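You operate a simulated robot arm through the tools that you are given. There is no shell and no other tool. Be economical: measure what you need, move in short steps, check, and stop when the job is done.

Carry out the task below with a simulated robot arm. There is one attempt and no reset: what you move stays moved.

Task
Get the intake ready for a suction hose: tank valve shut, pump drained, cap swung aside, drain shut again.
Fine: wait till the pump drain stops running before you turn the cap free. Leave the other controls as they are.

The check looks at the end state, three seconds after you hand in, the way a careful person would. Anything else that was tipped, shoved, dropped, spilled or broken makes it a failure. A push-on lid holds only when it is set on centred and level and pressed home; a screw cap is set on level and turned clockwise until tight.

Robot
A 5-joint arm with a two-finger parallel gripper, fixed in place. Base frame: the origin is at the foot of the arm, x ahead of it, y to its left, z up. Units: mm, degrees, N and s.
It reaches about 1134 mm from its shoulder. Its first joint turns from -149.0 to 149.0 degrees. Payload 1.57 kg.
Tool frame: the origin (TCP) lies between the finger pads and is the grasp point; the fingertips stand 30 mm ahead of it; z points along the fingers, y is the line along which they close. Largest opening 110 mm; finger width 24, thickness 12; the body of the gripper, 48 by 112 mm, starts 78 mm behind the TCP.
Orientation is told as [roll, pitch, yaw] about the base's x, y, z axes, in that order, counted from this pose: with the fingers straight down and closing along the base's y, the tool's x points along the base's -x, its y along +y and its z along -z.

Tools
- The arm moves only by the tool servo_tool. Its arguments are lists of equal length, an entry for each row: "linear": the shift along the base's x, y, z in mm, a list of three; "rotation": the turn, a rotation vector about the base's x, y, z in degrees, a list of three; "jaw": the gripper command, from -1 (fully open) to 1 (shut), values between in proportion. In form: {"linear": [[dx, dy, dz], ...], "rotation": [[ax, ay, az], ...], "jaw": [jaw, ...]}. A call has 1 to 12 rows; each row shifts and turns the commanded pose from where the row before left it. Rows are played at 5 a second. More than 50 mm and 8.6 degrees between two rows, or a gripper value outside its range, and nothing of the call is played. Where a pose cannot be reached the arm comes as near as it can. A force on the tool above 90 N (or 10 N above the force at the start of the call, whichever is more), or a blocked arm, ends the call early, and 0.2 s more pass. The fingers move at their own pace (about 153 mm/s each) and stop on an object; they squeeze with about 43 N. The grip force told is the motor's: it shows also when the fingers shut on nothing. Time passes only in rows, and 0.2 s behind the last, so rows that do not move let the fingers close. The reply holds the time, the measured pose of the TCP, the force on the tool along the base axes, the opening and the grip force, in the units named above and with some noise, with the torque about the TCP (base axes, N m) and any sound that the robot's microphone picked up.
- Cameras (640 x 400 px; columns grow to the right, rows downward): "scene" is fixed at [66.9, -497.1, 1434.6]; the picture's right is [0.61, -0.80, 0.00], its down [-0.45, -0.34, -0.82] and it looks along [0.65, 0.50, -0.57] (base axes); focal length 338 px, centre (320, 200). "wrist" rides on the gripper at [70, 16, -141] in the tool frame; the picture's right is [-0.23, 0.97, 0.00], its down [-0.85, -0.20, -0.48] and it looks along [-0.47, -0.11, 0.88] (tool axes); focal length 222 px, centre (320, 200). There is no depth. A picture from a camera that has moved, and an enlarged one, comes with that camera's place and axes in the base frame and with its lens. The place of the scene camera against the robot may be out by one fixed shift of up to 25 mm in any direction.
- grab_frame(camera): a new picture of that camera. No time passes.
- slide_trunk(by): slides the trunk up (or, below 0, down) by that many mm; the arm rides with it, the base frame stays. It gives what a move gives, with no picture.
- zoom(camera, box): a new picture of the part [left, top, right, bottom] of that camera's present view, enlarged. No time passes.
- sign_off(): hands the job in; it is judged then, once.

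Work in short steps. Places have to be worked out from the pictures, the camera data and where the tool is seen: move nearer, look again, correct. Check each grasp and each placing, and mend what went wrong. You have 120 turns and 68 pictures in all, those below and enlarged ones among them. Open the gripper and draw the arm clear of the work before you hand the job in, unless the task says otherwise; then end with one line.

The tools are called after ">>>" as a command line: name --argument value ..., lists and objects as JSON in quotes. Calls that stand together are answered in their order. servo_tool: Moves the arm, as the interface text tells. Its arguments: {"type":"object","properties":{"linear":{"type":"array","items":{"type":"array","items":{"type":"number"}}},"rotation":{"type":"array","items":{"type":"array","items":{"type":"number"}}},"jaw":{"type":"array","items":{"type":"number"}}},"required":["linear","rotation","jaw"]} The other tools are called the same way: slide_trunk (by) slides the trunk up or down; grab_frame (camera) takes a picture; zoom (camera, box) takes an enlarged picture of a part of a camera's view; sign_off () hands the job in.

At the start:

```text
t: 0.0
tcp_pos: [437.5, 394.9, 1126.3]
tool_rot: [0.0, 0.0, 0.0]
wrist_force: [-0.3, -0.6, 0.5]
moment: [0.0, 0.02, -0.02]
opening: 110.1
grip_force: 0.1
trunk travel left (down, up): [-859.0, 111.0]
```

scene: 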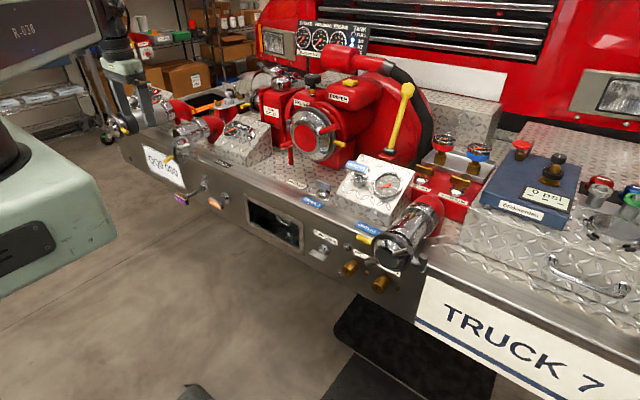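
wrist: 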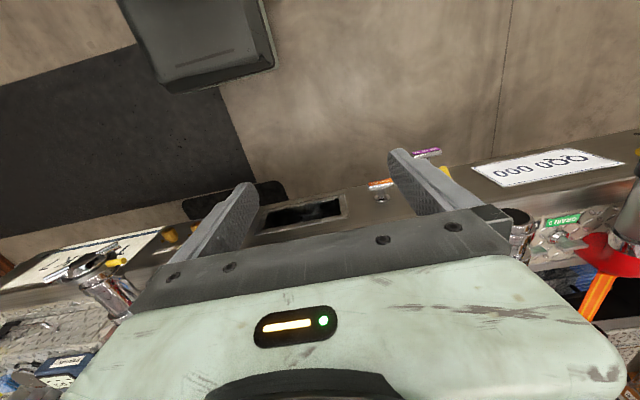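

The scene shows a truck bumper with a pump; I need to read the labels, so I zoom in on several parts.

>>> zoom --camera "scene" --box '[230, 60, 390, 160]'

>>> zoom --camera "scene" --box '[290, 150, 450, 310]'

>>> zoom --camera "scene" --box '[100, 60, 260, 220]'

>>> zoom --camera "scene" --box '[400, 120, 520, 220]'

```text
4.00 times, centred on (310, 110) of scene
camera zoom: at [66.9, -497.1, 1434.6], right [0.61, -0.8, 0.0], down [-0.45, -0.34, -0.82], along [0.65, 0.5, -0.57], focal length 1350 px, centre (360, 560)
```

zoom: 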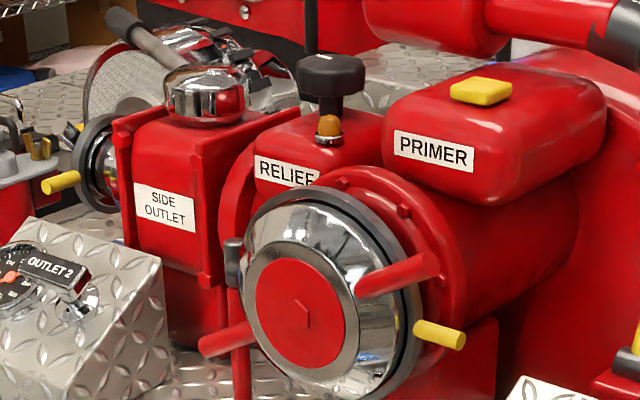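

```text
2.50 times, centred on (370, 230) of scene
camera zoom: at [66.9, -497.1, 1434.6], right [0.61, -0.8, 0.0], down [-0.45, -0.34, -0.82], along [0.65, 0.5, -0.57], focal length 844 px, centre (195, 125)
```

zoom: 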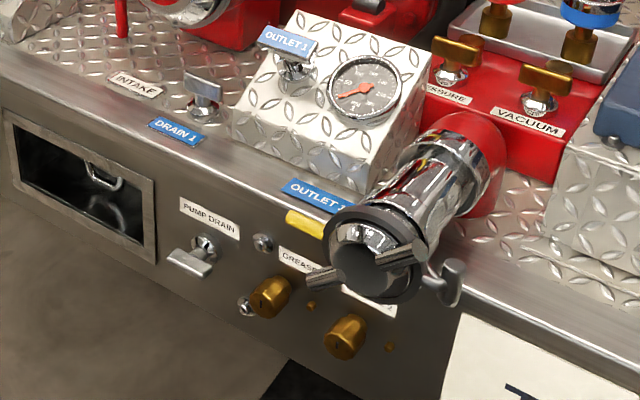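

```text
2.50 times, centred on (180, 140) of scene
camera zoom: at [66.9, -497.1, 1434.6], right [0.61, -0.8, 0.0], down [-0.45, -0.34, -0.82], along [0.65, 0.5, -0.57], focal length 844 px, centre (670, 350)
```

zoom: 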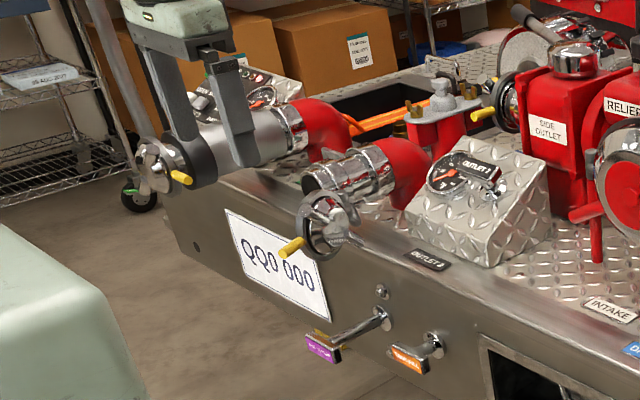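

```text
4.00 times, centred on (460, 170) of scene
camera zoom: at [66.9, -497.1, 1434.6], right [0.61, -0.8, 0.0], down [-0.45, -0.34, -0.82], along [0.65, 0.5, -0.57], focal length 1350 px, centre (-240, 320)
```

zoom: 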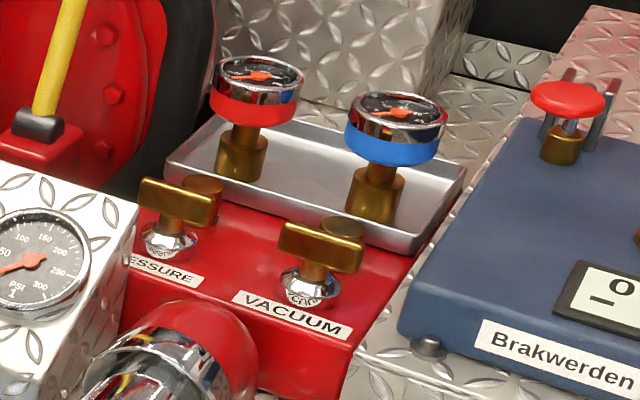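

I've found the pump drain and the intake cap; now I look for the tank valve (yellow lever? purple/orange handles?).

>>> zoom --camera "scene" --box '[320, 40, 480, 200]'

>>> zoom --camera "scene" --box '[160, 170, 250, 226]'

>>> zoom --camera "scene" --box '[480, 120, 640, 280]'

>>> zoom --camera "scene" --box '[260, 10, 380, 85]'

```text
2.50 times, centred on (400, 120) of scene
camera zoom: at [66.9, -497.1, 1434.6], right [0.61, -0.8, 0.0], down [-0.45, -0.34, -0.82], along [0.65, 0.5, -0.57], focal length 844 px, centre (120, 400)
```

zoom: 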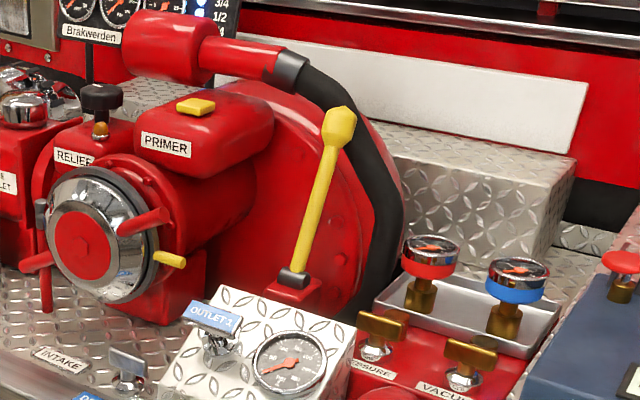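

```text
7.11 times, centred on (205, 198) of scene
camera zoom: at [66.9, -497.1, 1434.6], right [0.61, -0.8, 0.0], down [-0.45, -0.34, -0.82], along [0.65, 0.5, -0.57], focal length 2401 px, centre (1138, 214)
```

zoom: 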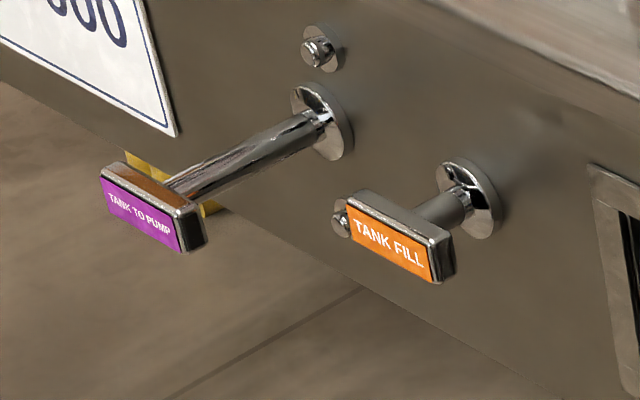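

```text
2.50 times, centred on (560, 200) of scene
camera zoom: at [66.9, -497.1, 1434.6], right [0.61, -0.8, 0.0], down [-0.45, -0.34, -0.82], along [0.65, 0.5, -0.57], focal length 844 px, centre (-280, 200)
```

zoom: 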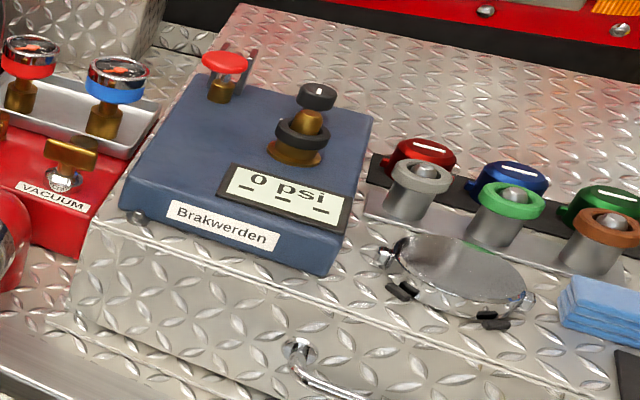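

```text
5.33 times, centred on (320, 48) of scene
camera zoom: at [66.9, -497.1, 1434.6], right [0.61, -0.8, 0.0], down [-0.45, -0.34, -0.82], along [0.65, 0.5, -0.57], focal length 1801 px, centre (320, 1013)
```

zoom: 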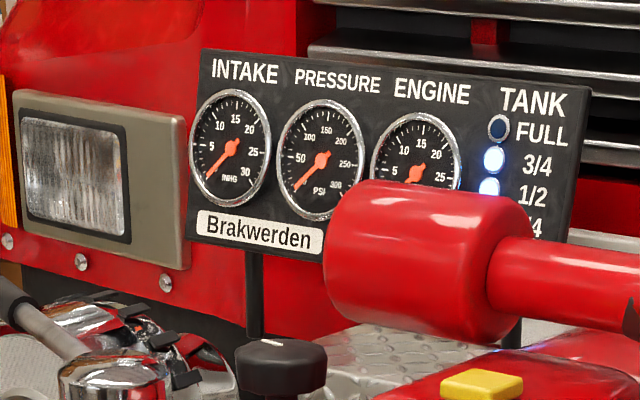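

TANK TO PUMP is pulled out (tank valve open). Triangulated: handle about (620, 664, 640), bumper face x≈750, pump drain about (750, 8, 650), cap around (850, 137, 970). I look more closely at the drain and cap.

>>> zoom --camera "scene" --box '[300, 225, 348, 255]'

>>> zoom --camera "scene" --box '[272, 95, 352, 175]'

```text
13.33 times, centred on (324, 240) of scene
camera zoom: at [66.9, -497.1, 1434.6], right [0.61, -0.8, 0.0], down [-0.45, -0.34, -0.82], along [0.65, 0.5, -0.57], focal length 4502 px, centre (267, -333)
```

zoom: 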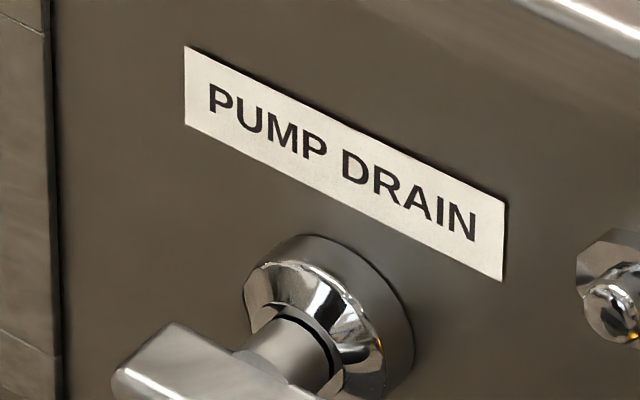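

```text
5.00 times, centred on (312, 135) of scene
camera zoom: at [66.9, -497.1, 1434.6], right [0.61, -0.8, 0.0], down [-0.45, -0.34, -0.82], along [0.65, 0.5, -0.57], focal length 1688 px, centre (360, 525)
```

zoom: 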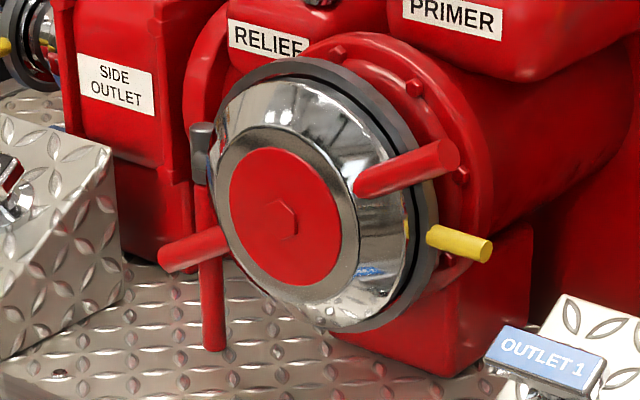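

Both are T-bar handles. I slide the trunk down to bring the arm to bumper height, well ahead of the truck (x 437 vs ≥600).

>>> slide_trunk --by -350

>>> grab_frame --camera "wrist"

>>> grab_frame --camera "scene"

```text
t: 3.4
tcp_pos: [437.8, 394.9, 775.3]
tool_rot: [0.0, 0.1, 0.0]
wrist_force: [-0.1, -0.5, 0.8]
moment: [0.0, -0.06, -0.02]
opening: 110.0
grip_force: 0.0
trunk travel left (down, up): [-509.0, 461.0]
```

```text
55 pictures are left
camera wrist: at [368.4, 411.3, 918.8], right [0.23, 0.97, 0.0], down [0.85, -0.2, 0.48], along [0.47, -0.11, -0.88], focal length 222 px, centre (320, 200)
```

wrist: 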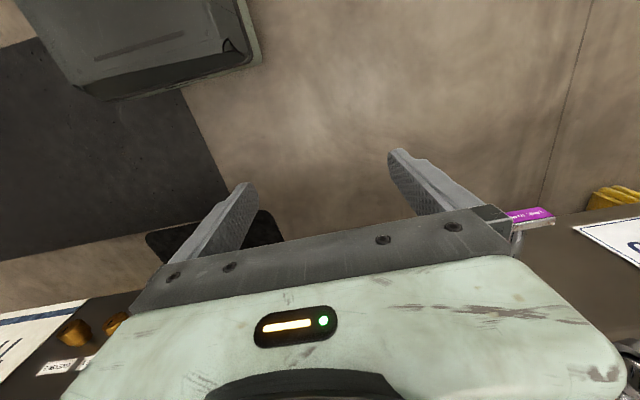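

```text
54 pictures are left
```

scene: 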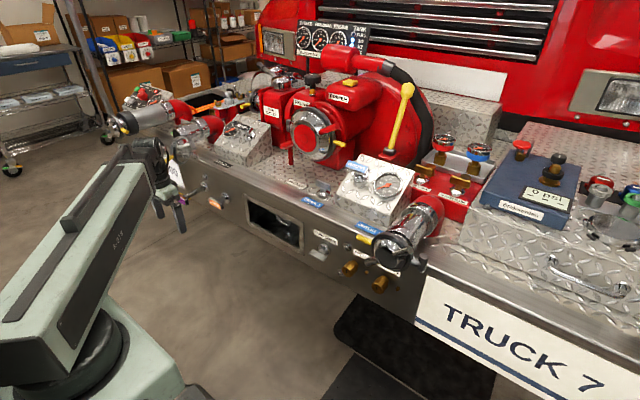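

The handle re-triangulates to about (612, 664, 648), with outlet 3 clear at about (735, 755, 830). I turn the tool to the azimuth, shut the jaws and come towards the handle, then tilt the fingers forward.

>>> servo_tool --linear '[[10, 35, 0], [10, 35, 0], [10, 35, 0], [10, 35, 0], [10, 35, 0], [10, 30, 0], [0, 0, 0], [0, 0, 0], [0, 0, 0], [0, 0, 0], [0, 0, 0], [0, 0, 0]]' --rotation '[[0, 0, 8], [0, 0, 8], [0, 0, 8], [0, 0, 8], [0, 0, 8], [0, 0, 8], [5.57, -5.02, 0], [5.57, -5.02, 0], [5.57, -5.02, 0], [5.57, -5.02, 0], [5.57, -5.02, 0], [5.57, -5.02, 0]]' --jaw '[1, 1, 1, 1, 1, 1, 1, 1, 1, 1, 1, 1]'

>>> grab_frame --camera "wrist"

```text
t: 6.0
tcp_pos: [498.6, 599.8, 845.9]
tool_rot: [0.1, -45.0, 48.0]
wrist_force: [-0.6, 0.5, -0.3]
moment: [0.01, 0.03, 0.0]
opening: 0.0
grip_force: 21.2
out of reach, approached as far as the arm can: row 8, 9, 10, 11, 12
trunk travel left (down, up): [-509.0, 461.0]
```

```text
53 pictures are left
camera wrist: at [386.3, 499.7, 897.8], right [-0.62, 0.77, 0.16], down [0.33, 0.06, 0.94], along [0.72, 0.63, -0.29], focal length 222 px, centre (320, 200)
```

wrist: 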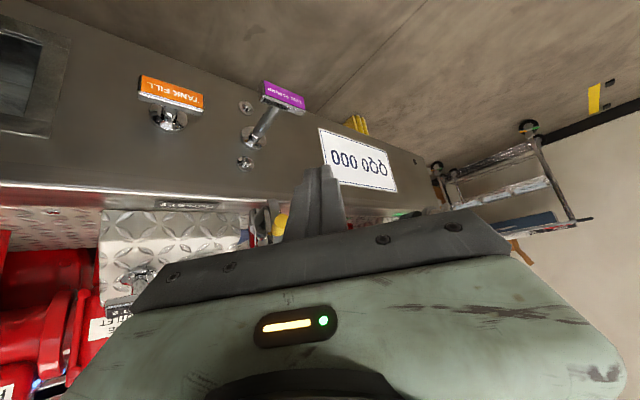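

The picture confirms the handle at about (609, 658, 648) and the pushed-in reference (TANK FILL) at x≈685. The arm is at its reach limit for z, so I slide the trunk lower.

>>> slide_trunk --by -175

```text
t: 8.0
tcp_pos: [498.2, 601.4, 670.3]
tool_rot: [0.0, -44.8, 48.0]
wrist_force: [1.5, 0.0, 0.5]
moment: [-0.02, 0.01, -0.02]
opening: 0.1
grip_force: 21.1
trunk travel left (down, up): [-334.0, 636.0]
```

Tip is now about (512, 617, 649). I move to just ahead of the handle and look.

>>> servo_tool --linear '[[22, 14, 0], [22, 14, 0], [16, 13, 0]]' --rotation '[[0, 0, 0], [0, 0, 0], [0, 0, 0]]' --jaw '[1, 1, 1]'

>>> grab_frame --camera "wrist"

>>> zoom --camera "scene" --box '[140, 150, 240, 225]'

```text
t: 8.8
tcp_pos: [559.4, 640.0, 670.6]
tool_rot: [0.0, -44.9, 47.9]
wrist_force: [-0.5, -0.5, 0.4]
moment: [0.03, -0.01, -0.04]
opening: 0.0
grip_force: 21.3
trunk travel left (down, up): [-334.0, 636.0]
```

```text
52 pictures are left
camera wrist: at [447.1, 539.9, 722.8], right [-0.62, 0.77, 0.16], down [0.33, 0.07, 0.94], along [0.72, 0.63, -0.29], focal length 222 px, centre (320, 200)
```

wrist: 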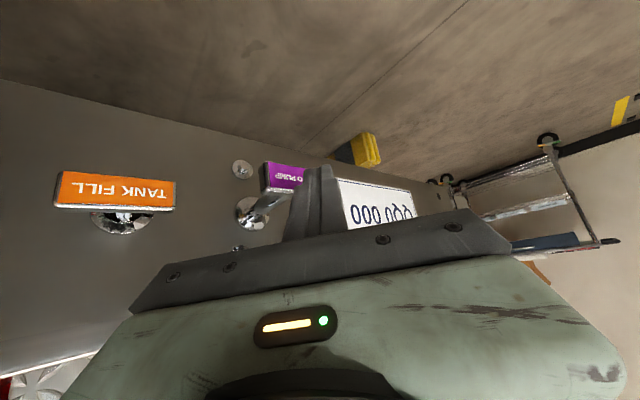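

```text
5.33 times, centred on (190, 188) of scene
camera zoom: at [66.9, -497.1, 1434.6], right [0.61, -0.8, 0.0], down [-0.45, -0.34, -0.82], along [0.65, 0.5, -0.57], focal length 1801 px, centre (1013, 267)
```

zoom: 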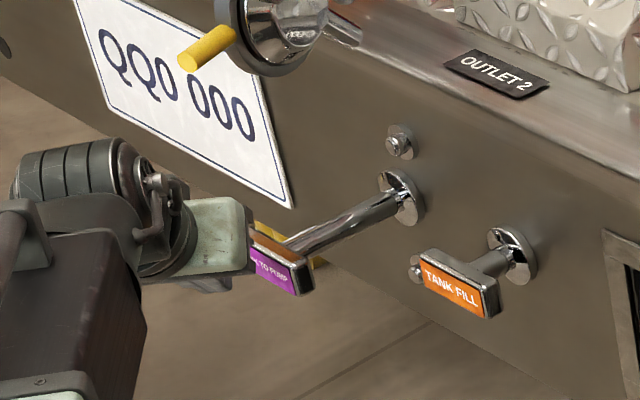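

Tip at (573, 656, 649), handle centre at about y 657, z 643. I push along +x in small steps.

>>> servo_tool --linear '[[10, 0, -5], [10, 0, 0], [10, 0, 0], [10, 0, 0], [10, 0, 0], [10, 0, 0], [10, 0, 0], [10, 0, 0]]' --rotation '[[0, 0, -0.5], [0, 0, -0.5], [0, 0, -0.5], [0, 0, -0.5], [0, 0, -0.5], [0, 0, -0.5], [0, 0, -0.5], [0, 0, -0.5]]' --jaw '[1, 1, 1, 1, 1, 1, 1, 1]'

>>> zoom --camera "scene" --box '[140, 150, 240, 225]'

```text
t: 10.6
tcp_pos: [637.2, 641.2, 670.6]
tool_rot: [0.0, -44.9, 44.1]
wrist_force: [-3.1, 3.9, 2.0]
moment: [0.12, 0.05, 0.1]
opening: 0.0
grip_force: 21.3
out of reach, approached as far as the arm can: row 1
trunk travel left (down, up): [-334.0, 636.0]
```

```text
5.33 times, centred on (190, 188) of scene
camera zoom: at [66.9, -497.1, 1434.6], right [0.61, -0.8, 0.0], down [-0.45, -0.34, -0.82], along [0.65, 0.5, -0.57], focal length 1801 px, centre (1013, 267)
```

zoom: 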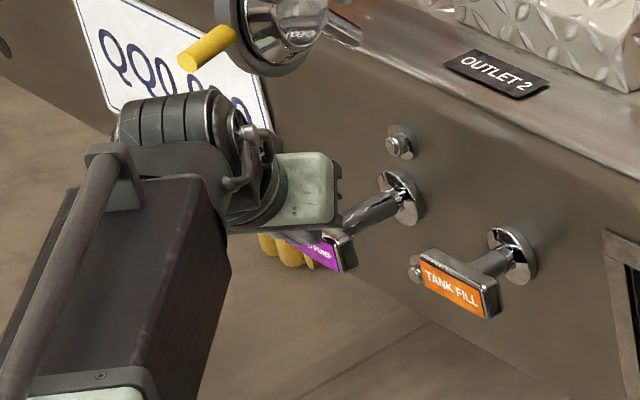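

The handle is moving in with little force; I go on pushing till it stops.

>>> servo_tool --linear '[[8, 0, 0], [8, 0, 0], [8, 0, 0], [8, 0, 0], [6, 0, 0], [5, 0, 0]]' --rotation '[[0, 0, -0.5], [0, 0, -0.5], [0, 0, -0.5], [0, 0, -0.5], [0, 0, -0.5], [0, 0, 0]]' --jaw '[1, 1, 1, 1, 1, 1]'

>>> zoom --camera "scene" --box '[140, 150, 240, 225]'

```text
t: 12.1
tcp_pos: [670.3, 641.3, 672.0]
tool_rot: [0.8, -44.2, 41.2]
wrist_force: [-26.4, -9.4, 23.2]
moment: [-0.16, 0.19, -0.05]
opening: 0.2
grip_force: 20.8
trunk travel left (down, up): [-334.0, 636.0]
stopped in row 6: the force on the tool passed its limit at 92 N (the readings are from after the stop); the commanded pose is now the measured one
```

```text
5.33 times, centred on (190, 188) of scene
camera zoom: at [66.9, -497.1, 1434.6], right [0.61, -0.8, 0.0], down [-0.45, -0.34, -0.82], along [0.65, 0.5, -0.57], focal length 1801 px, centre (1013, 267)
```

zoom: 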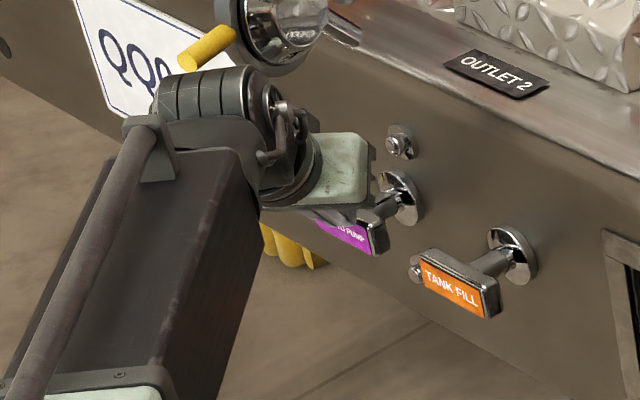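

The valve bottomed out at 92 N with the same stand-out as TANK FILL, so tank-to-pump is shut. I retreat and travel towards the pump drain's y.

>>> servo_tool --linear '[[-40, 0, 0], [-40, -30, 0], [-40, -45, 0], [-10, -48, 0], [0, -48, 0], [0, -48, 0], [0, -48, 0], [0, -48, 0], [0, -48, 0], [0, -48, 0], [0, -48, 0], [0, -48, 0]]' --rotation '[[0, 0, 2], [0, 0, 1], [0, 0, 0], [0, 0, -2], [0, 0, -3], [0, 0, -3], [0, 0, -4], [0, 0, -4], [0, 0, -4], [0, 0, -5], [0, 0, -5], [0, 0, -5]]' --jaw '[1, 1, 1, 1, 1, 1, 1, 1, 1, 1, 1, 1]'

>>> zoom --camera "scene" --box '[160, 170, 250, 226]'

```text
refused: row 3 steps farther than a row can; nothing moved
```

```text
7.11 times, centred on (205, 198) of scene
camera zoom: at [66.9, -497.1, 1434.6], right [0.61, -0.8, 0.0], down [-0.45, -0.34, -0.82], along [0.65, 0.5, -0.57], focal length 2401 px, centre (1138, 214)
```

zoom: 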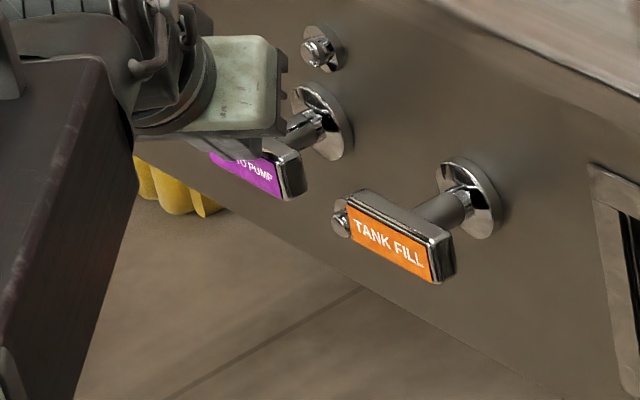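

A row was over 50 mm; I resend it with shorter rows.

>>> servo_tool --linear '[[-40, 0, 0], [-38, -30, 0], [-35, -35, 0], [-10, -48, 0], [0, -48, 0], [0, -48, 0], [0, -48, 0], [0, -48, 0], [0, -48, 0], [0, -48, 0], [0, -48, 0], [0, -48, 0]]' --rotation '[[0, 0, 2], [0, 0, 1], [0, 0, 0], [0, 0, -2], [0, 0, -3], [0, 0, -3], [0, 0, -4], [0, 0, -4], [0, 0, -4], [0, 0, -5], [0, 0, -5], [0, 0, -5]]' --jaw '[1, 1, 1, 1, 1, 1, 1, 1, 1, 1, 1, 1]'

>>> zoom --camera "scene" --box '[160, 170, 250, 226]'

```text
t: 14.7
tcp_pos: [692.2, 238.9, 667.6]
tool_rot: [0.6, -43.9, 9.1]
wrist_force: [0.2, -0.2, -0.3]
moment: [-0.03, 0.01, -0.03]
opening: 0.1
grip_force: 21.4
out of reach, approached as far as the arm can: row 6, 7, 8, 9, 10, 11, 12
trunk travel left (down, up): [-334.0, 636.0]
```

```text
7.11 times, centred on (205, 198) of scene
camera zoom: at [66.9, -497.1, 1434.6], right [0.61, -0.8, 0.0], down [-0.45, -0.34, -0.82], along [0.65, 0.5, -0.57], focal length 2401 px, centre (1138, 214)
```

zoom: 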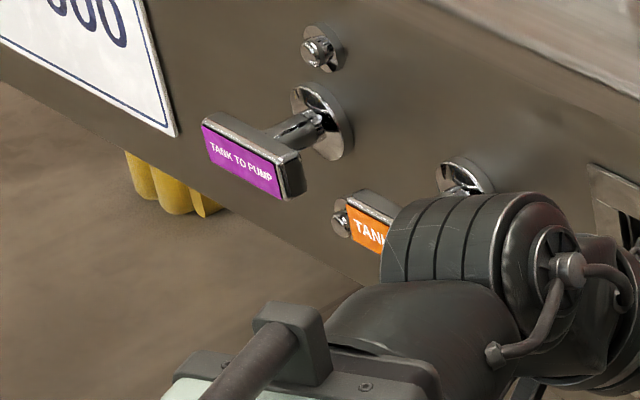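

TANK TO PUMP now matches TANK FILL: shut. The arm's fold limit let the tool drift out to x=692, so I check where it is before going on.

>>> grab_frame --camera "scene"

>>> grab_frame --camera "wrist"

```text
46 pictures are left
```

scene: 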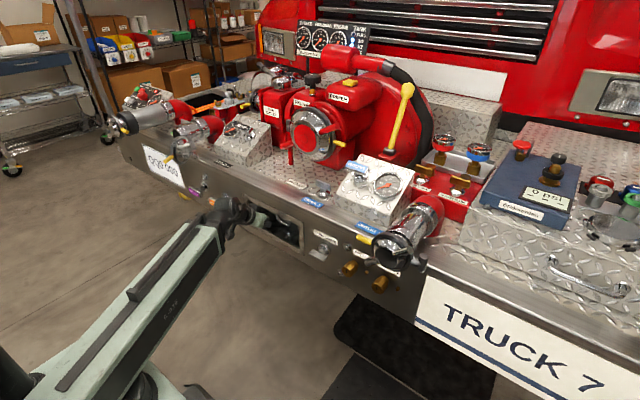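

```text
45 pictures are left
camera wrist: at [543.7, 230.4, 722.6], right [0.0, 0.99, 0.17], down [0.32, -0.16, 0.94], along [0.95, 0.05, -0.31], focal length 222 px, centre (320, 200)
```

wrist: 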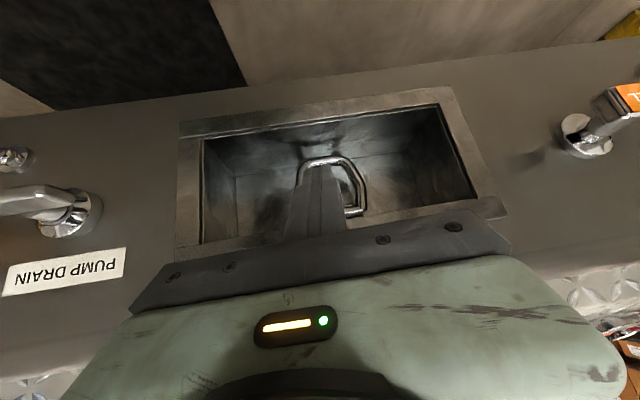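

The tool is in front of the recess, limited by how near the wrist may come to the shoulder (shoulder ≈ z 737 now). I raise the trunk, which gives fold room, then draw back.

>>> slide_trunk --by 150

>>> servo_tool --linear '[[-30, -20, 0], [-30, -20, 0], [-30, -20, 0], [-30, -20, 0]]' --rotation '[[0, 0, 0], [0, 0, 0], [0, 0, 0], [0, 0, 0]]' --jaw '[1, 1, 1, 1]'

```text
t: 16.4
tcp_pos: [691.8, 239.5, 817.9]
tool_rot: [0.8, -43.8, 9.1]
wrist_force: [0.4, 0.4, -0.3]
moment: [0.0, -0.06, 0.03]
opening: 0.0
grip_force: 21.2
trunk travel left (down, up): [-484.0, 486.0]
```

```text
t: 17.4
tcp_pos: [692.4, 240.7, 816.8]
tool_rot: [0.7, -43.7, 9.0]
wrist_force: [0.9, 0.6, 0.4]
moment: [0.0, 0.04, 0.02]
opening: 0.1
grip_force: 21.1
out of reach, approached as far as the arm can: row 1, 2, 3, 4
trunk travel left (down, up): [-484.0, 486.0]
```

Raising alone didn't free it. With the shoulder higher now, I lower the commanded tool instead so the wrist can fold beneath the shoulder.

>>> servo_tool --linear '[[0, 0, -30], [0, 0, -30], [0, 0, -30], [0, 0, -30]]' --rotation '[[0, 0, 0], [0, 0, 0], [0, 0, 0], [0, 0, 0]]' --jaw '[1, 1, 1, 1]'

```text
t: 18.4
tcp_pos: [691.7, 241.0, 816.5]
tool_rot: [0.7, -43.8, 9.2]
wrist_force: [-0.1, -0.6, 0.4]
moment: [-0.04, 0.0, -0.01]
opening: 0.1
grip_force: 21.2
out of reach, approached as far as the arm can: row 1, 2, 3, 4
trunk travel left (down, up): [-484.0, 486.0]
```

No movement. The tool's heading (9°) disagrees with its azimuth (19°), so I bring the heading in line and see if it frees.

>>> servo_tool --linear '[[0, 0, 0], [0, 0, 0]]' --rotation '[[0, 0, 5], [0, 0, 5]]' --jaw '[1, 1]'

```text
t: 19.0
tcp_pos: [694.5, 241.3, 817.0]
tool_rot: [0.6, -43.8, 19.3]
wrist_force: [-0.1, -0.2, -0.5]
moment: [0.0, 0.01, 0.01]
opening: 0.0
grip_force: 21.1
out of reach, approached as far as the arm can: row 2
trunk travel left (down, up): [-484.0, 486.0]
```

Heading now agrees (19.3°). I try a radial retreat.

>>> servo_tool --linear '[[-28, -10, 0], [-28, -10, 0]]' --rotation '[[0, 0, 0], [0, 0, 0]]' --jaw '[1, 1]'

>>> grab_frame --camera "scene"

```text
t: 19.6
tcp_pos: [694.9, 240.6, 815.6]
tool_rot: [0.8, -43.7, 19.2]
wrist_force: [-1.2, 0.2, 0.6]
moment: [-0.01, 0.02, -0.03]
opening: 0.0
grip_force: 20.9
out of reach, approached as far as the arm can: row 1, 2
trunk travel left (down, up): [-484.0, 486.0]
```

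```text
44 pictures are left
```

scene: 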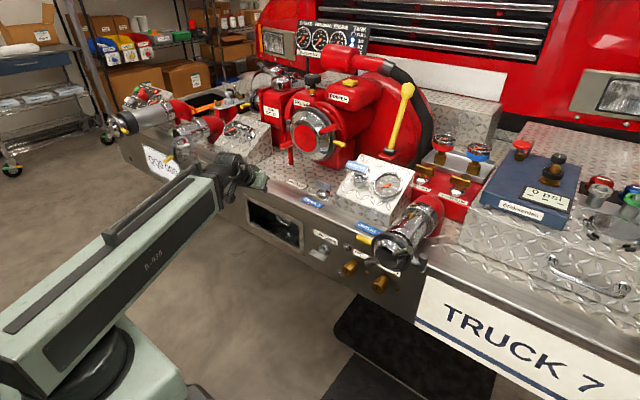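

This arm is a SCARA type: the height comes from the trunk only, the wrist can't come nearer than about 565 mm to the base axis, and the wrist pivot sits 241 mm behind the TCP. So at the drain I'll work with fingers nearly straight down; I tip the tool down now.

>>> servo_tool --linear '[[-20, -7, -16], [-20, -7, -14], [-21, -7, -12], [-22, -7, -11], [-22, -7, -9]]' --rotation '[[-2.2, 6.4, 0], [-2.2, 6.4, 0], [-2.2, 6.4, 0], [-2.2, 6.4, 0], [-2.2, 6.4, 0]]' --jaw '[1, 1, 1, 1, 1]'

```text
t: 20.8
tcp_pos: [589.6, 204.7, 754.6]
tool_rot: [0.8, -9.9, 19.1]
wrist_force: [0.7, -0.5, 0.3]
moment: [0.05, -0.04, 0.02]
opening: 0.0
grip_force: 21.2
out of reach, approached as far as the arm can: row 2
trunk travel left (down, up): [-484.0, 486.0]
```

The model holds. Now I swing over in front of the pump drain (y≈8), open the jaws and look.

>>> servo_tool --linear '[[8, -39, 0], [8, -39, 0], [8, -39, 0], [8, -39, 0], [5, -39, 0], [0, 0, 0]]' --rotation '[[0, 0, -3.8], [0, 0, -3.8], [0, 0, -3.8], [0, 0, -3.8], [0, 0, -3.8], [0, 0, 0]]' --jaw '[0, -1, -1, -1, -1, -1]'

>>> grab_frame --camera "wrist"

>>> zoom --camera "scene" --box '[250, 190, 378, 270]'

```text
t: 22.2
tcp_pos: [629.5, 9.0, 754.8]
tool_rot: [0.8, -10.0, 0.1]
wrist_force: [-0.3, 0.2, 0.4]
moment: [0.03, 0.04, -0.01]
opening: 110.1
grip_force: 0.0
trunk travel left (down, up): [-484.0, 486.0]
```

```text
43 pictures are left
camera wrist: at [536.4, 22.8, 883.4], right [0.22, 0.97, 0.05], down [0.76, -0.21, 0.62], along [0.61, -0.1, -0.79], focal length 222 px, centre (320, 200)
```

wrist: 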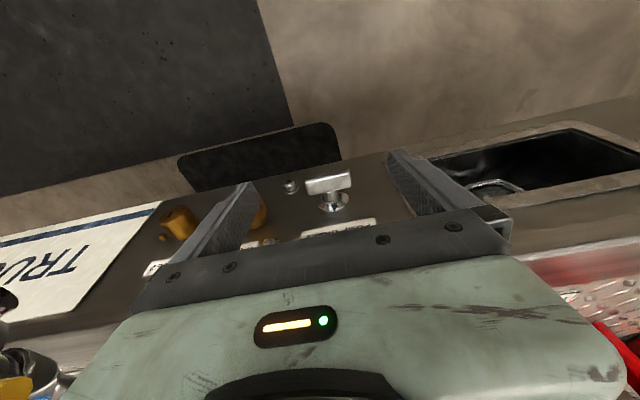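

```text
5.00 times, centred on (314, 230) of scene
camera zoom: at [66.9, -497.1, 1434.6], right [0.61, -0.8, 0.0], down [-0.45, -0.34, -0.82], along [0.65, 0.5, -0.57], focal length 1688 px, centre (350, 50)
```

zoom: 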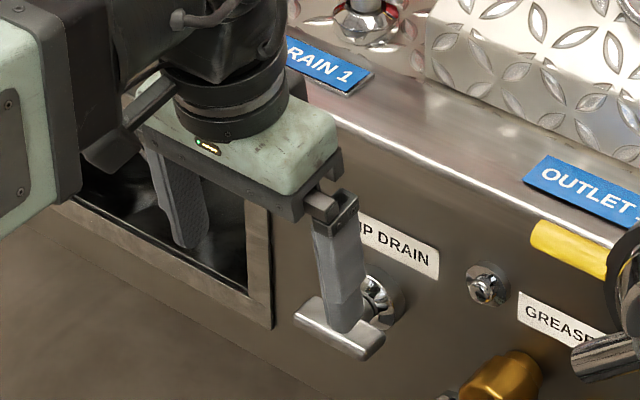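

Drain bar triangulates to about (712, 9, 622), about 66 wide. I lower the trunk in front of it and look again.

>>> slide_trunk --by -110

>>> grab_frame --camera "wrist"

>>> zoom --camera "scene" --box '[250, 200, 378, 280]'

```text
t: 23.6
tcp_pos: [630.0, 9.4, 644.8]
tool_rot: [0.8, -9.9, 0.1]
wrist_force: [-0.2, -0.1, -0.3]
moment: [0.0, 0.03, 0.0]
opening: 110.1
grip_force: 0.1
trunk travel left (down, up): [-374.0, 596.0]
```

```text
41 pictures are left
camera wrist: at [536.3, 23.1, 773.4], right [0.22, 0.97, 0.05], down [0.76, -0.2, 0.62], along [0.61, -0.1, -0.79], focal length 222 px, centre (320, 200)
```

wrist: 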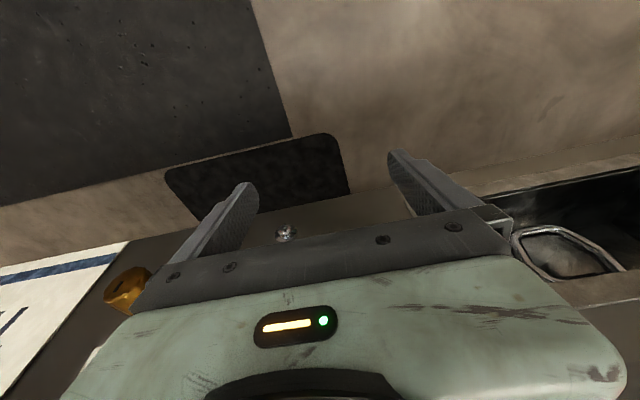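

```text
5.00 times, centred on (314, 240) of scene
camera zoom: at [66.9, -497.1, 1434.6], right [0.61, -0.8, 0.0], down [-0.45, -0.34, -0.82], along [0.65, 0.5, -0.57], focal length 1688 px, centre (350, 0)
```

zoom: 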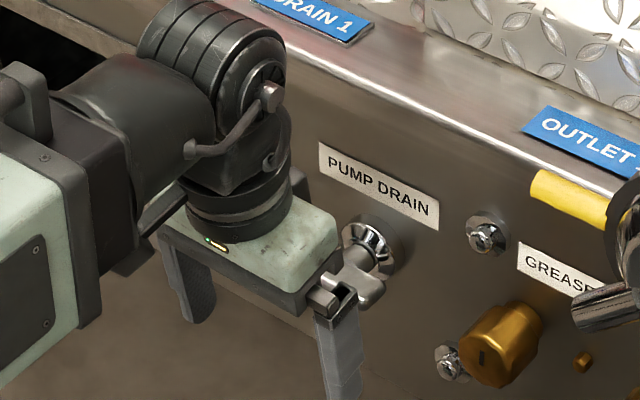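

The gripper hides the bar. Checking the scene camera against the fingertip suggests its z is about 12 mm too high, so the bar is at z≈628. I lower a little and advance open over the bar's ends.

>>> slide_trunk --by -17

>>> servo_tool --linear '[[15, 0, 0], [15, 0, 0], [15, 0, 0], [15, 0, 0]]' --rotation '[[-0.2, 0, 0], [-0.2, 0, 0], [-0.2, 0, 0], [-0.2, 0, 0]]' --jaw '[-1, -1, -1, -1]'

>>> zoom --camera "scene" --box '[270, 210, 366, 270]'

>>> zoom --camera "wrist" --box '[160, 100, 480, 300]'

```text
t: 24.3
tcp_pos: [630.2, 11.3, 627.8]
tool_rot: [0.8, -10.0, 0.0]
wrist_force: [-0.4, -0.9, 0.3]
moment: [-0.02, -0.01, 0.0]
opening: 109.9
grip_force: 0.0
trunk travel left (down, up): [-357.0, 613.0]
```

```text
t: 25.3
tcp_pos: [689.9, 7.8, 628.1]
tool_rot: [-0.1, -9.9, 0.2]
wrist_force: [-0.1, -0.6, -0.2]
moment: [0.01, 0.0, -0.02]
opening: 109.9
grip_force: 0.2
trunk travel left (down, up): [-357.0, 613.0]
```

```text
6.67 times, centred on (318, 240) of scene
camera zoom: at [66.9, -497.1, 1434.6], right [0.61, -0.8, 0.0], down [-0.45, -0.34, -0.82], along [0.65, 0.5, -0.57], focal length 2251 px, centre (333, -67)
```

zoom: 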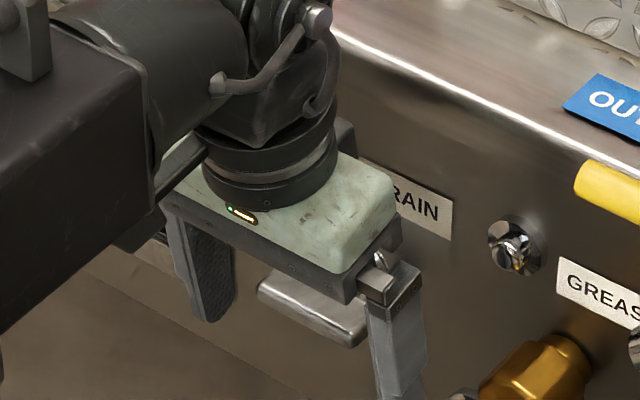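

```text
2.00 times, centred on (320, 200) of wrist
camera zoom: at [597.0, 24.4, 756.2], right [0.22, 0.97, 0.04], down [0.76, -0.2, 0.62], along [0.61, -0.11, -0.78], focal length 444 px, centre (320, 200)
```

zoom: 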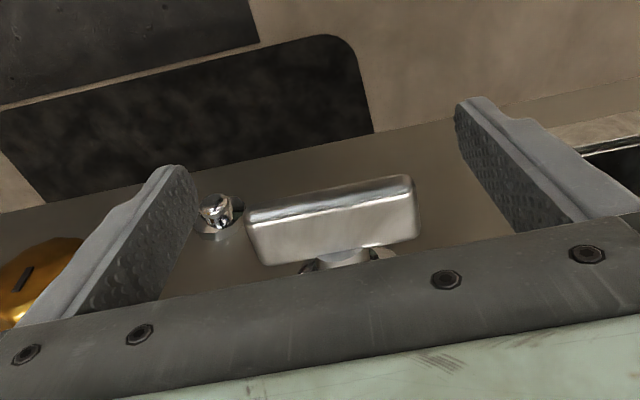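

The bar sits centred between the fingers at about (712, 8, 625). I advance 20 mm and close.

>>> servo_tool --linear '[[10, 0, 0], [10, 0, 0], [0, 0, 0], [0, 0, 0], [0, 0, 0]]' --rotation '[[0, 0, 0], [0, 0, 0], [0, 0, 0], [0, 0, 0], [0, 0, 0]]' --jaw '[-1, -1, 1, 1, 1]'

>>> zoom --camera "wrist" --box '[160, 100, 480, 300]'

```text
t: 26.5
tcp_pos: [710.3, 10.8, 627.0]
tool_rot: [0.0, -10.1, 0.2]
wrist_force: [2.8, 7.7, 2.4]
moment: [-0.04, 0.62, -0.52]
opening: 64.0
grip_force: 44.9
trunk travel left (down, up): [-357.0, 613.0]
```

```text
2.00 times, centred on (320, 200) of wrist
camera zoom: at [616.3, 25.6, 756.1], right [0.22, 0.97, 0.04], down [0.76, -0.2, 0.62], along [0.61, -0.11, -0.78], focal length 444 px, centre (320, 200)
```

zoom: 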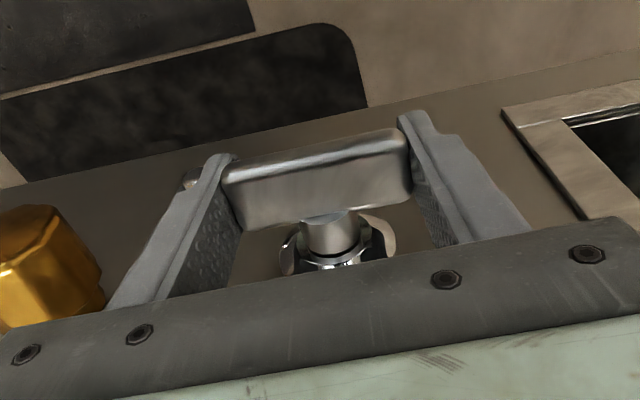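

Gripped on both ends (64 mm, 45 N). I pull gently along −x to see whether it is a pull valve.

>>> servo_tool --linear '[[-5, 0, 0], [-5, 0, 0], [-5, 0, 0], [-5, 0, 0]]' --rotation '[[0, 0, 0], [0, 0, 0], [0, 0, 0], [0, 0, 0]]' --jaw '[1, 1, 1, 1]'

>>> zoom --camera "wrist" --box '[160, 100, 480, 300]'

```text
t: 27.5
tcp_pos: [691.0, 10.0, 626.2]
tool_rot: [0.0, -10.3, 0.3]
wrist_force: [39.1, 9.5, -4.2]
moment: [-0.03, 0.05, -0.38]
opening: 63.8
grip_force: 44.9
trunk travel left (down, up): [-357.0, 613.0]
```

```text
2.00 times, centred on (320, 200) of wrist
camera zoom: at [597.7, 25.5, 754.3], right [0.22, 0.97, 0.04], down [0.76, -0.2, 0.62], along [0.62, -0.11, -0.78], focal length 444 px, centre (320, 200)
```

zoom: 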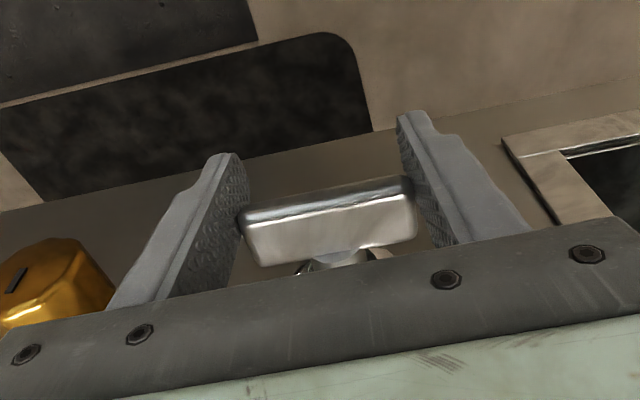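

The fingers slid off and the bar stayed put (39 N), so it is a turn valve rather than a pull valve. I'll turn it counter-clockwise by pressing its left (+y) end down with shut fingers; first open, back off and rise.

>>> servo_tool --linear '[[0, 0, 0], [-15, 0, 0], [-25, 0, 0], [-20, 0, 0]]' --rotation '[[0, 0, 0], [0, 0, 0], [0, 0, 0], [0, 0, 0]]' --jaw '[-1, -1, -1, -1]'

>>> slide_trunk --by 65

>>> zoom --camera "wrist" --box '[160, 100, 480, 300]'

```text
t: 28.5
tcp_pos: [628.7, 7.9, 628.0]
tool_rot: [0.0, -9.9, 0.1]
wrist_force: [0.8, -0.9, -0.6]
moment: [-0.01, 0.01, -0.01]
opening: 110.0
grip_force: 0.0
trunk travel left (down, up): [-357.0, 613.0]
```

```text
t: 29.5
tcp_pos: [630.1, 9.0, 691.9]
tool_rot: [0.0, -10.1, 0.1]
wrist_force: [-0.4, 0.2, 0.3]
moment: [0.0, 0.03, -0.04]
opening: 110.1
grip_force: 0.0
trunk travel left (down, up): [-422.0, 548.0]
```

```text
2.00 times, centred on (320, 200) of wrist
camera zoom: at [536.5, 24.5, 821.2], right [0.22, 0.97, 0.04], down [0.76, -0.2, 0.62], along [0.61, -0.11, -0.78], focal length 444 px, centre (320, 200)
```

zoom: 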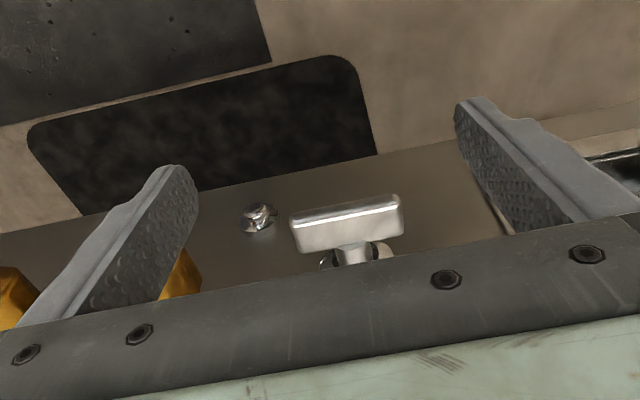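

Refined bar centre (709, 8, 629). I shut the fingers and place the tip above the bar's left end.

>>> servo_tool --linear '[[0, 12, 0], [0, 12, 0], [20, 0, 0], [20, 0, 0], [20, 0, 0], [16, 0, 0]]' --rotation '[[0, 0, 0], [0, 0, 0], [0, 0, 0], [0, 0, 0], [0, 0, 0], [0, 0, 0]]' --jaw '[1, 1, 1, 1, 1, 1]'

>>> zoom --camera "wrist" --box '[160, 100, 480, 300]'

```text
t: 30.9
tcp_pos: [704.7, 33.6, 692.3]
tool_rot: [0.0, -10.0, 0.3]
wrist_force: [0.2, 0.0, 0.1]
moment: [0.01, 0.01, 0.03]
opening: 0.1
grip_force: 21.0
trunk travel left (down, up): [-422.0, 548.0]
```

```text
2.00 times, centred on (320, 200) of wrist
camera zoom: at [613.3, 49.0, 821.2], right [0.22, 0.97, 0.04], down [0.76, -0.2, 0.62], along [0.61, -0.11, -0.78], focal length 444 px, centre (320, 200)
```

zoom: 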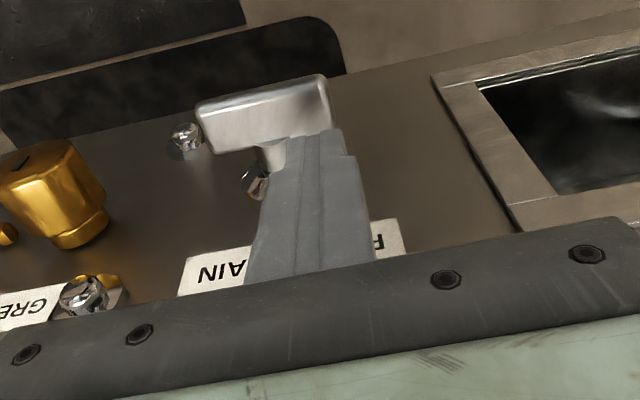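

Tip is above the left end (bar centre y≈7, end y≈39). I lower by trunk to touch and begin pressing.

>>> slide_trunk --by -22

>>> slide_trunk --by -10

>>> zoom --camera "wrist" --box '[160, 100, 480, 300]'

```text
t: 31.6
tcp_pos: [706.1, 33.0, 670.1]
tool_rot: [0.0, -10.0, 0.2]
wrist_force: [0.0, 0.1, -0.7]
moment: [-0.01, 0.01, -0.01]
opening: 0.2
grip_force: 21.3
trunk travel left (down, up): [-400.0, 570.0]
```

```text
t: 32.2
tcp_pos: [706.5, 34.0, 660.8]
tool_rot: [-0.1, -10.0, 0.1]
wrist_force: [-0.2, 3.2, 1.0]
moment: [0.13, -0.02, -0.01]
opening: 0.0
grip_force: 21.6
trunk travel left (down, up): [-390.0, 580.0]
```

```text
2.00 times, centred on (320, 200) of wrist
camera zoom: at [613.1, 49.2, 789.1], right [0.22, 0.97, 0.04], down [0.76, -0.2, 0.62], along [0.61, -0.11, -0.78], focal length 444 px, centre (320, 200)
```

zoom: 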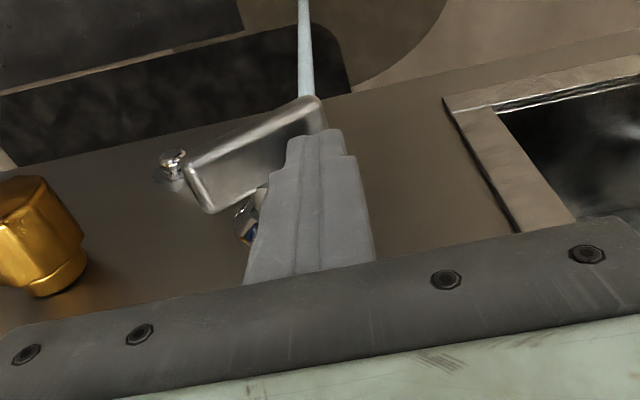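

The bar turns and water is already running. I press on.

>>> slide_trunk --by -10

>>> servo_tool --linear '[[0, -4, 0]]' --rotation '[[0, 0, 0]]' --jaw '[1]'

>>> slide_trunk --by -10

>>> zoom --camera "wrist" --box '[160, 100, 480, 300]'

```text
t: 32.8
tcp_pos: [705.7, 33.1, 650.7]
tool_rot: [0.0, -10.0, 0.2]
wrist_force: [-0.9, -0.1, 0.0]
moment: [0.01, 0.01, 0.01]
opening: 0.0
grip_force: 21.3
trunk travel left (down, up): [-380.0, 590.0]
```

```text
t: 33.2
tcp_pos: [706.4, 31.8, 649.6]
tool_rot: [0.1, -10.0, 0.2]
wrist_force: [0.5, 15.2, -3.8]
moment: [0.35, 0.03, 0.14]
opening: 0.0
grip_force: 20.7
trunk travel left (down, up): [-380.0, 590.0]
```

```text
t: 33.7
tcp_pos: [705.8, 31.0, 641.6]
tool_rot: [0.1, -10.1, 0.3]
wrist_force: [-1.2, 24.8, 16.4]
moment: [0.14, -0.22, 0.28]
opening: 0.0
grip_force: 21.2
trunk travel left (down, up): [-370.0, 600.0]
```

```text
2.00 times, centred on (320, 200) of wrist
camera zoom: at [612.1, 46.3, 770.0], right [0.22, 0.97, 0.04], down [0.76, -0.2, 0.62], along [0.61, -0.1, -0.78], focal length 444 px, centre (320, 200)
```

zoom: 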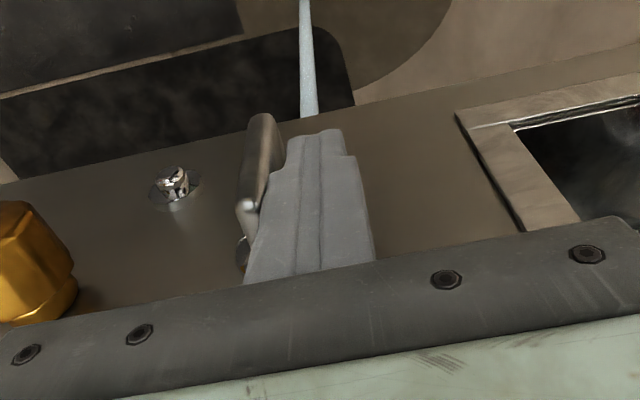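

The bar is upright with the stream running. I back the finger off and wait while the pump drains.

>>> servo_tool --linear '[[0, 10, 0], [0, 10, 0], [0, 0, 0], [0, 0, 0], [0, 0, 0], [0, 0, 0], [0, 0, 0], [0, 0, 0], [0, 0, 0], [0, 0, 0], [0, 0, 0], [0, 0, 0]]' --rotation '[[0, 0, 0], [0, 0, 0], [0, 0, 0], [0, 0, 0], [0, 0, 0], [0, 0, 0], [0, 0, 0], [0, 0, 0], [0, 0, 0], [0, 0, 0], [0, 0, 0], [0, 0, 0]]' --jaw '[1, 1, 1, 1, 1, 1, 1, 1, 1, 1, 1, 1]'

>>> zoom --camera "scene" --box '[260, 210, 380, 310]'

```text
t: 36.3
tcp_pos: [705.7, 47.9, 639.8]
tool_rot: [0.0, -9.9, 0.2]
wrist_force: [-0.3, -0.1, 1.0]
moment: [0.03, 0.01, -0.01]
opening: 0.1
grip_force: 22.0
trunk travel left (down, up): [-370.0, 600.0]
```

```text
4.00 times, centred on (320, 260) of scene
camera zoom: at [66.9, -497.1, 1434.6], right [0.61, -0.8, 0.0], down [-0.45, -0.34, -0.82], along [0.65, 0.5, -0.57], focal length 1350 px, centre (320, -40)
```

zoom: 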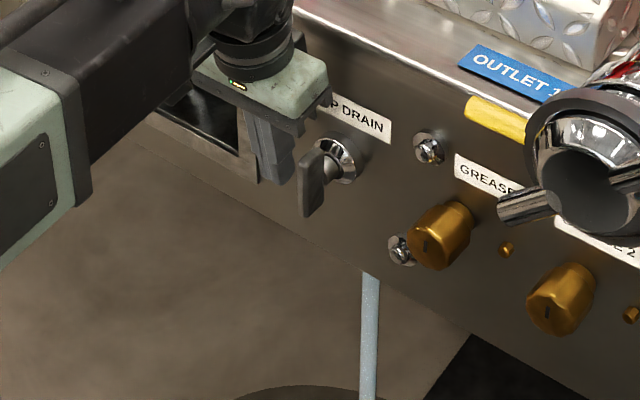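

Still running. Meanwhile I back away and raise the trunk to study the intake cap.

>>> servo_tool --linear '[[-30, 0, 0], [-30, 0, 0], [-25, 20, 0], [0, 25, 0]]' --rotation '[[0, 0, 0], [0, 0, 0], [0, 0, 0], [0, 0, 0]]' --jaw '[1, 1, 1, 1]'

>>> slide_trunk --by 280

>>> grab_frame --camera "wrist"

>>> grab_frame --camera "scene"

```text
t: 37.3
tcp_pos: [620.9, 94.8, 641.2]
tool_rot: [-0.1, -9.9, 0.2]
wrist_force: [0.0, -0.7, 0.0]
moment: [0.01, 0.04, 0.03]
opening: 0.1
grip_force: 21.0
trunk travel left (down, up): [-370.0, 600.0]
```

```text
t: 40.2
tcp_pos: [622.0, 93.7, 921.0]
tool_rot: [0.0, -10.0, 0.2]
wrist_force: [0.3, 0.5, -0.3]
moment: [0.04, 0.03, 0.02]
opening: 0.0
grip_force: 21.5
trunk travel left (down, up): [-650.0, 320.0]
```

```text
30 pictures are left
camera wrist: at [528.3, 109.5, 1049.1], right [0.22, 0.97, 0.04], down [0.76, -0.2, 0.62], along [0.61, -0.11, -0.78], focal length 222 px, centre (320, 200)
```

wrist: 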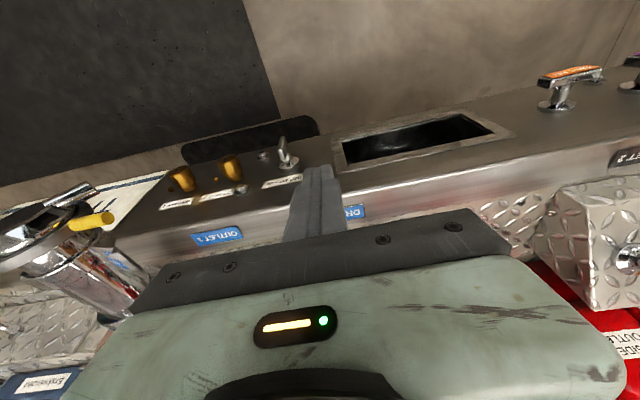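

```text
29 pictures are left
```

scene: 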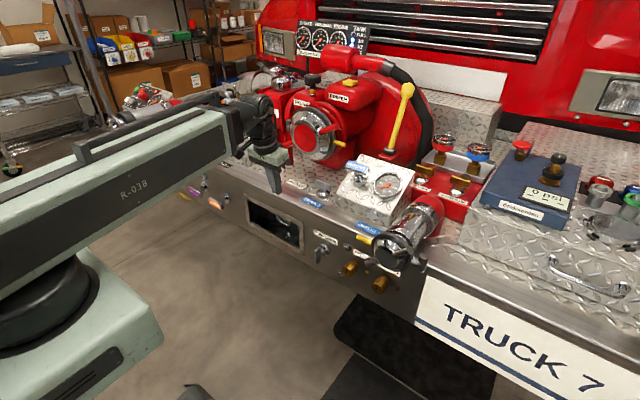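

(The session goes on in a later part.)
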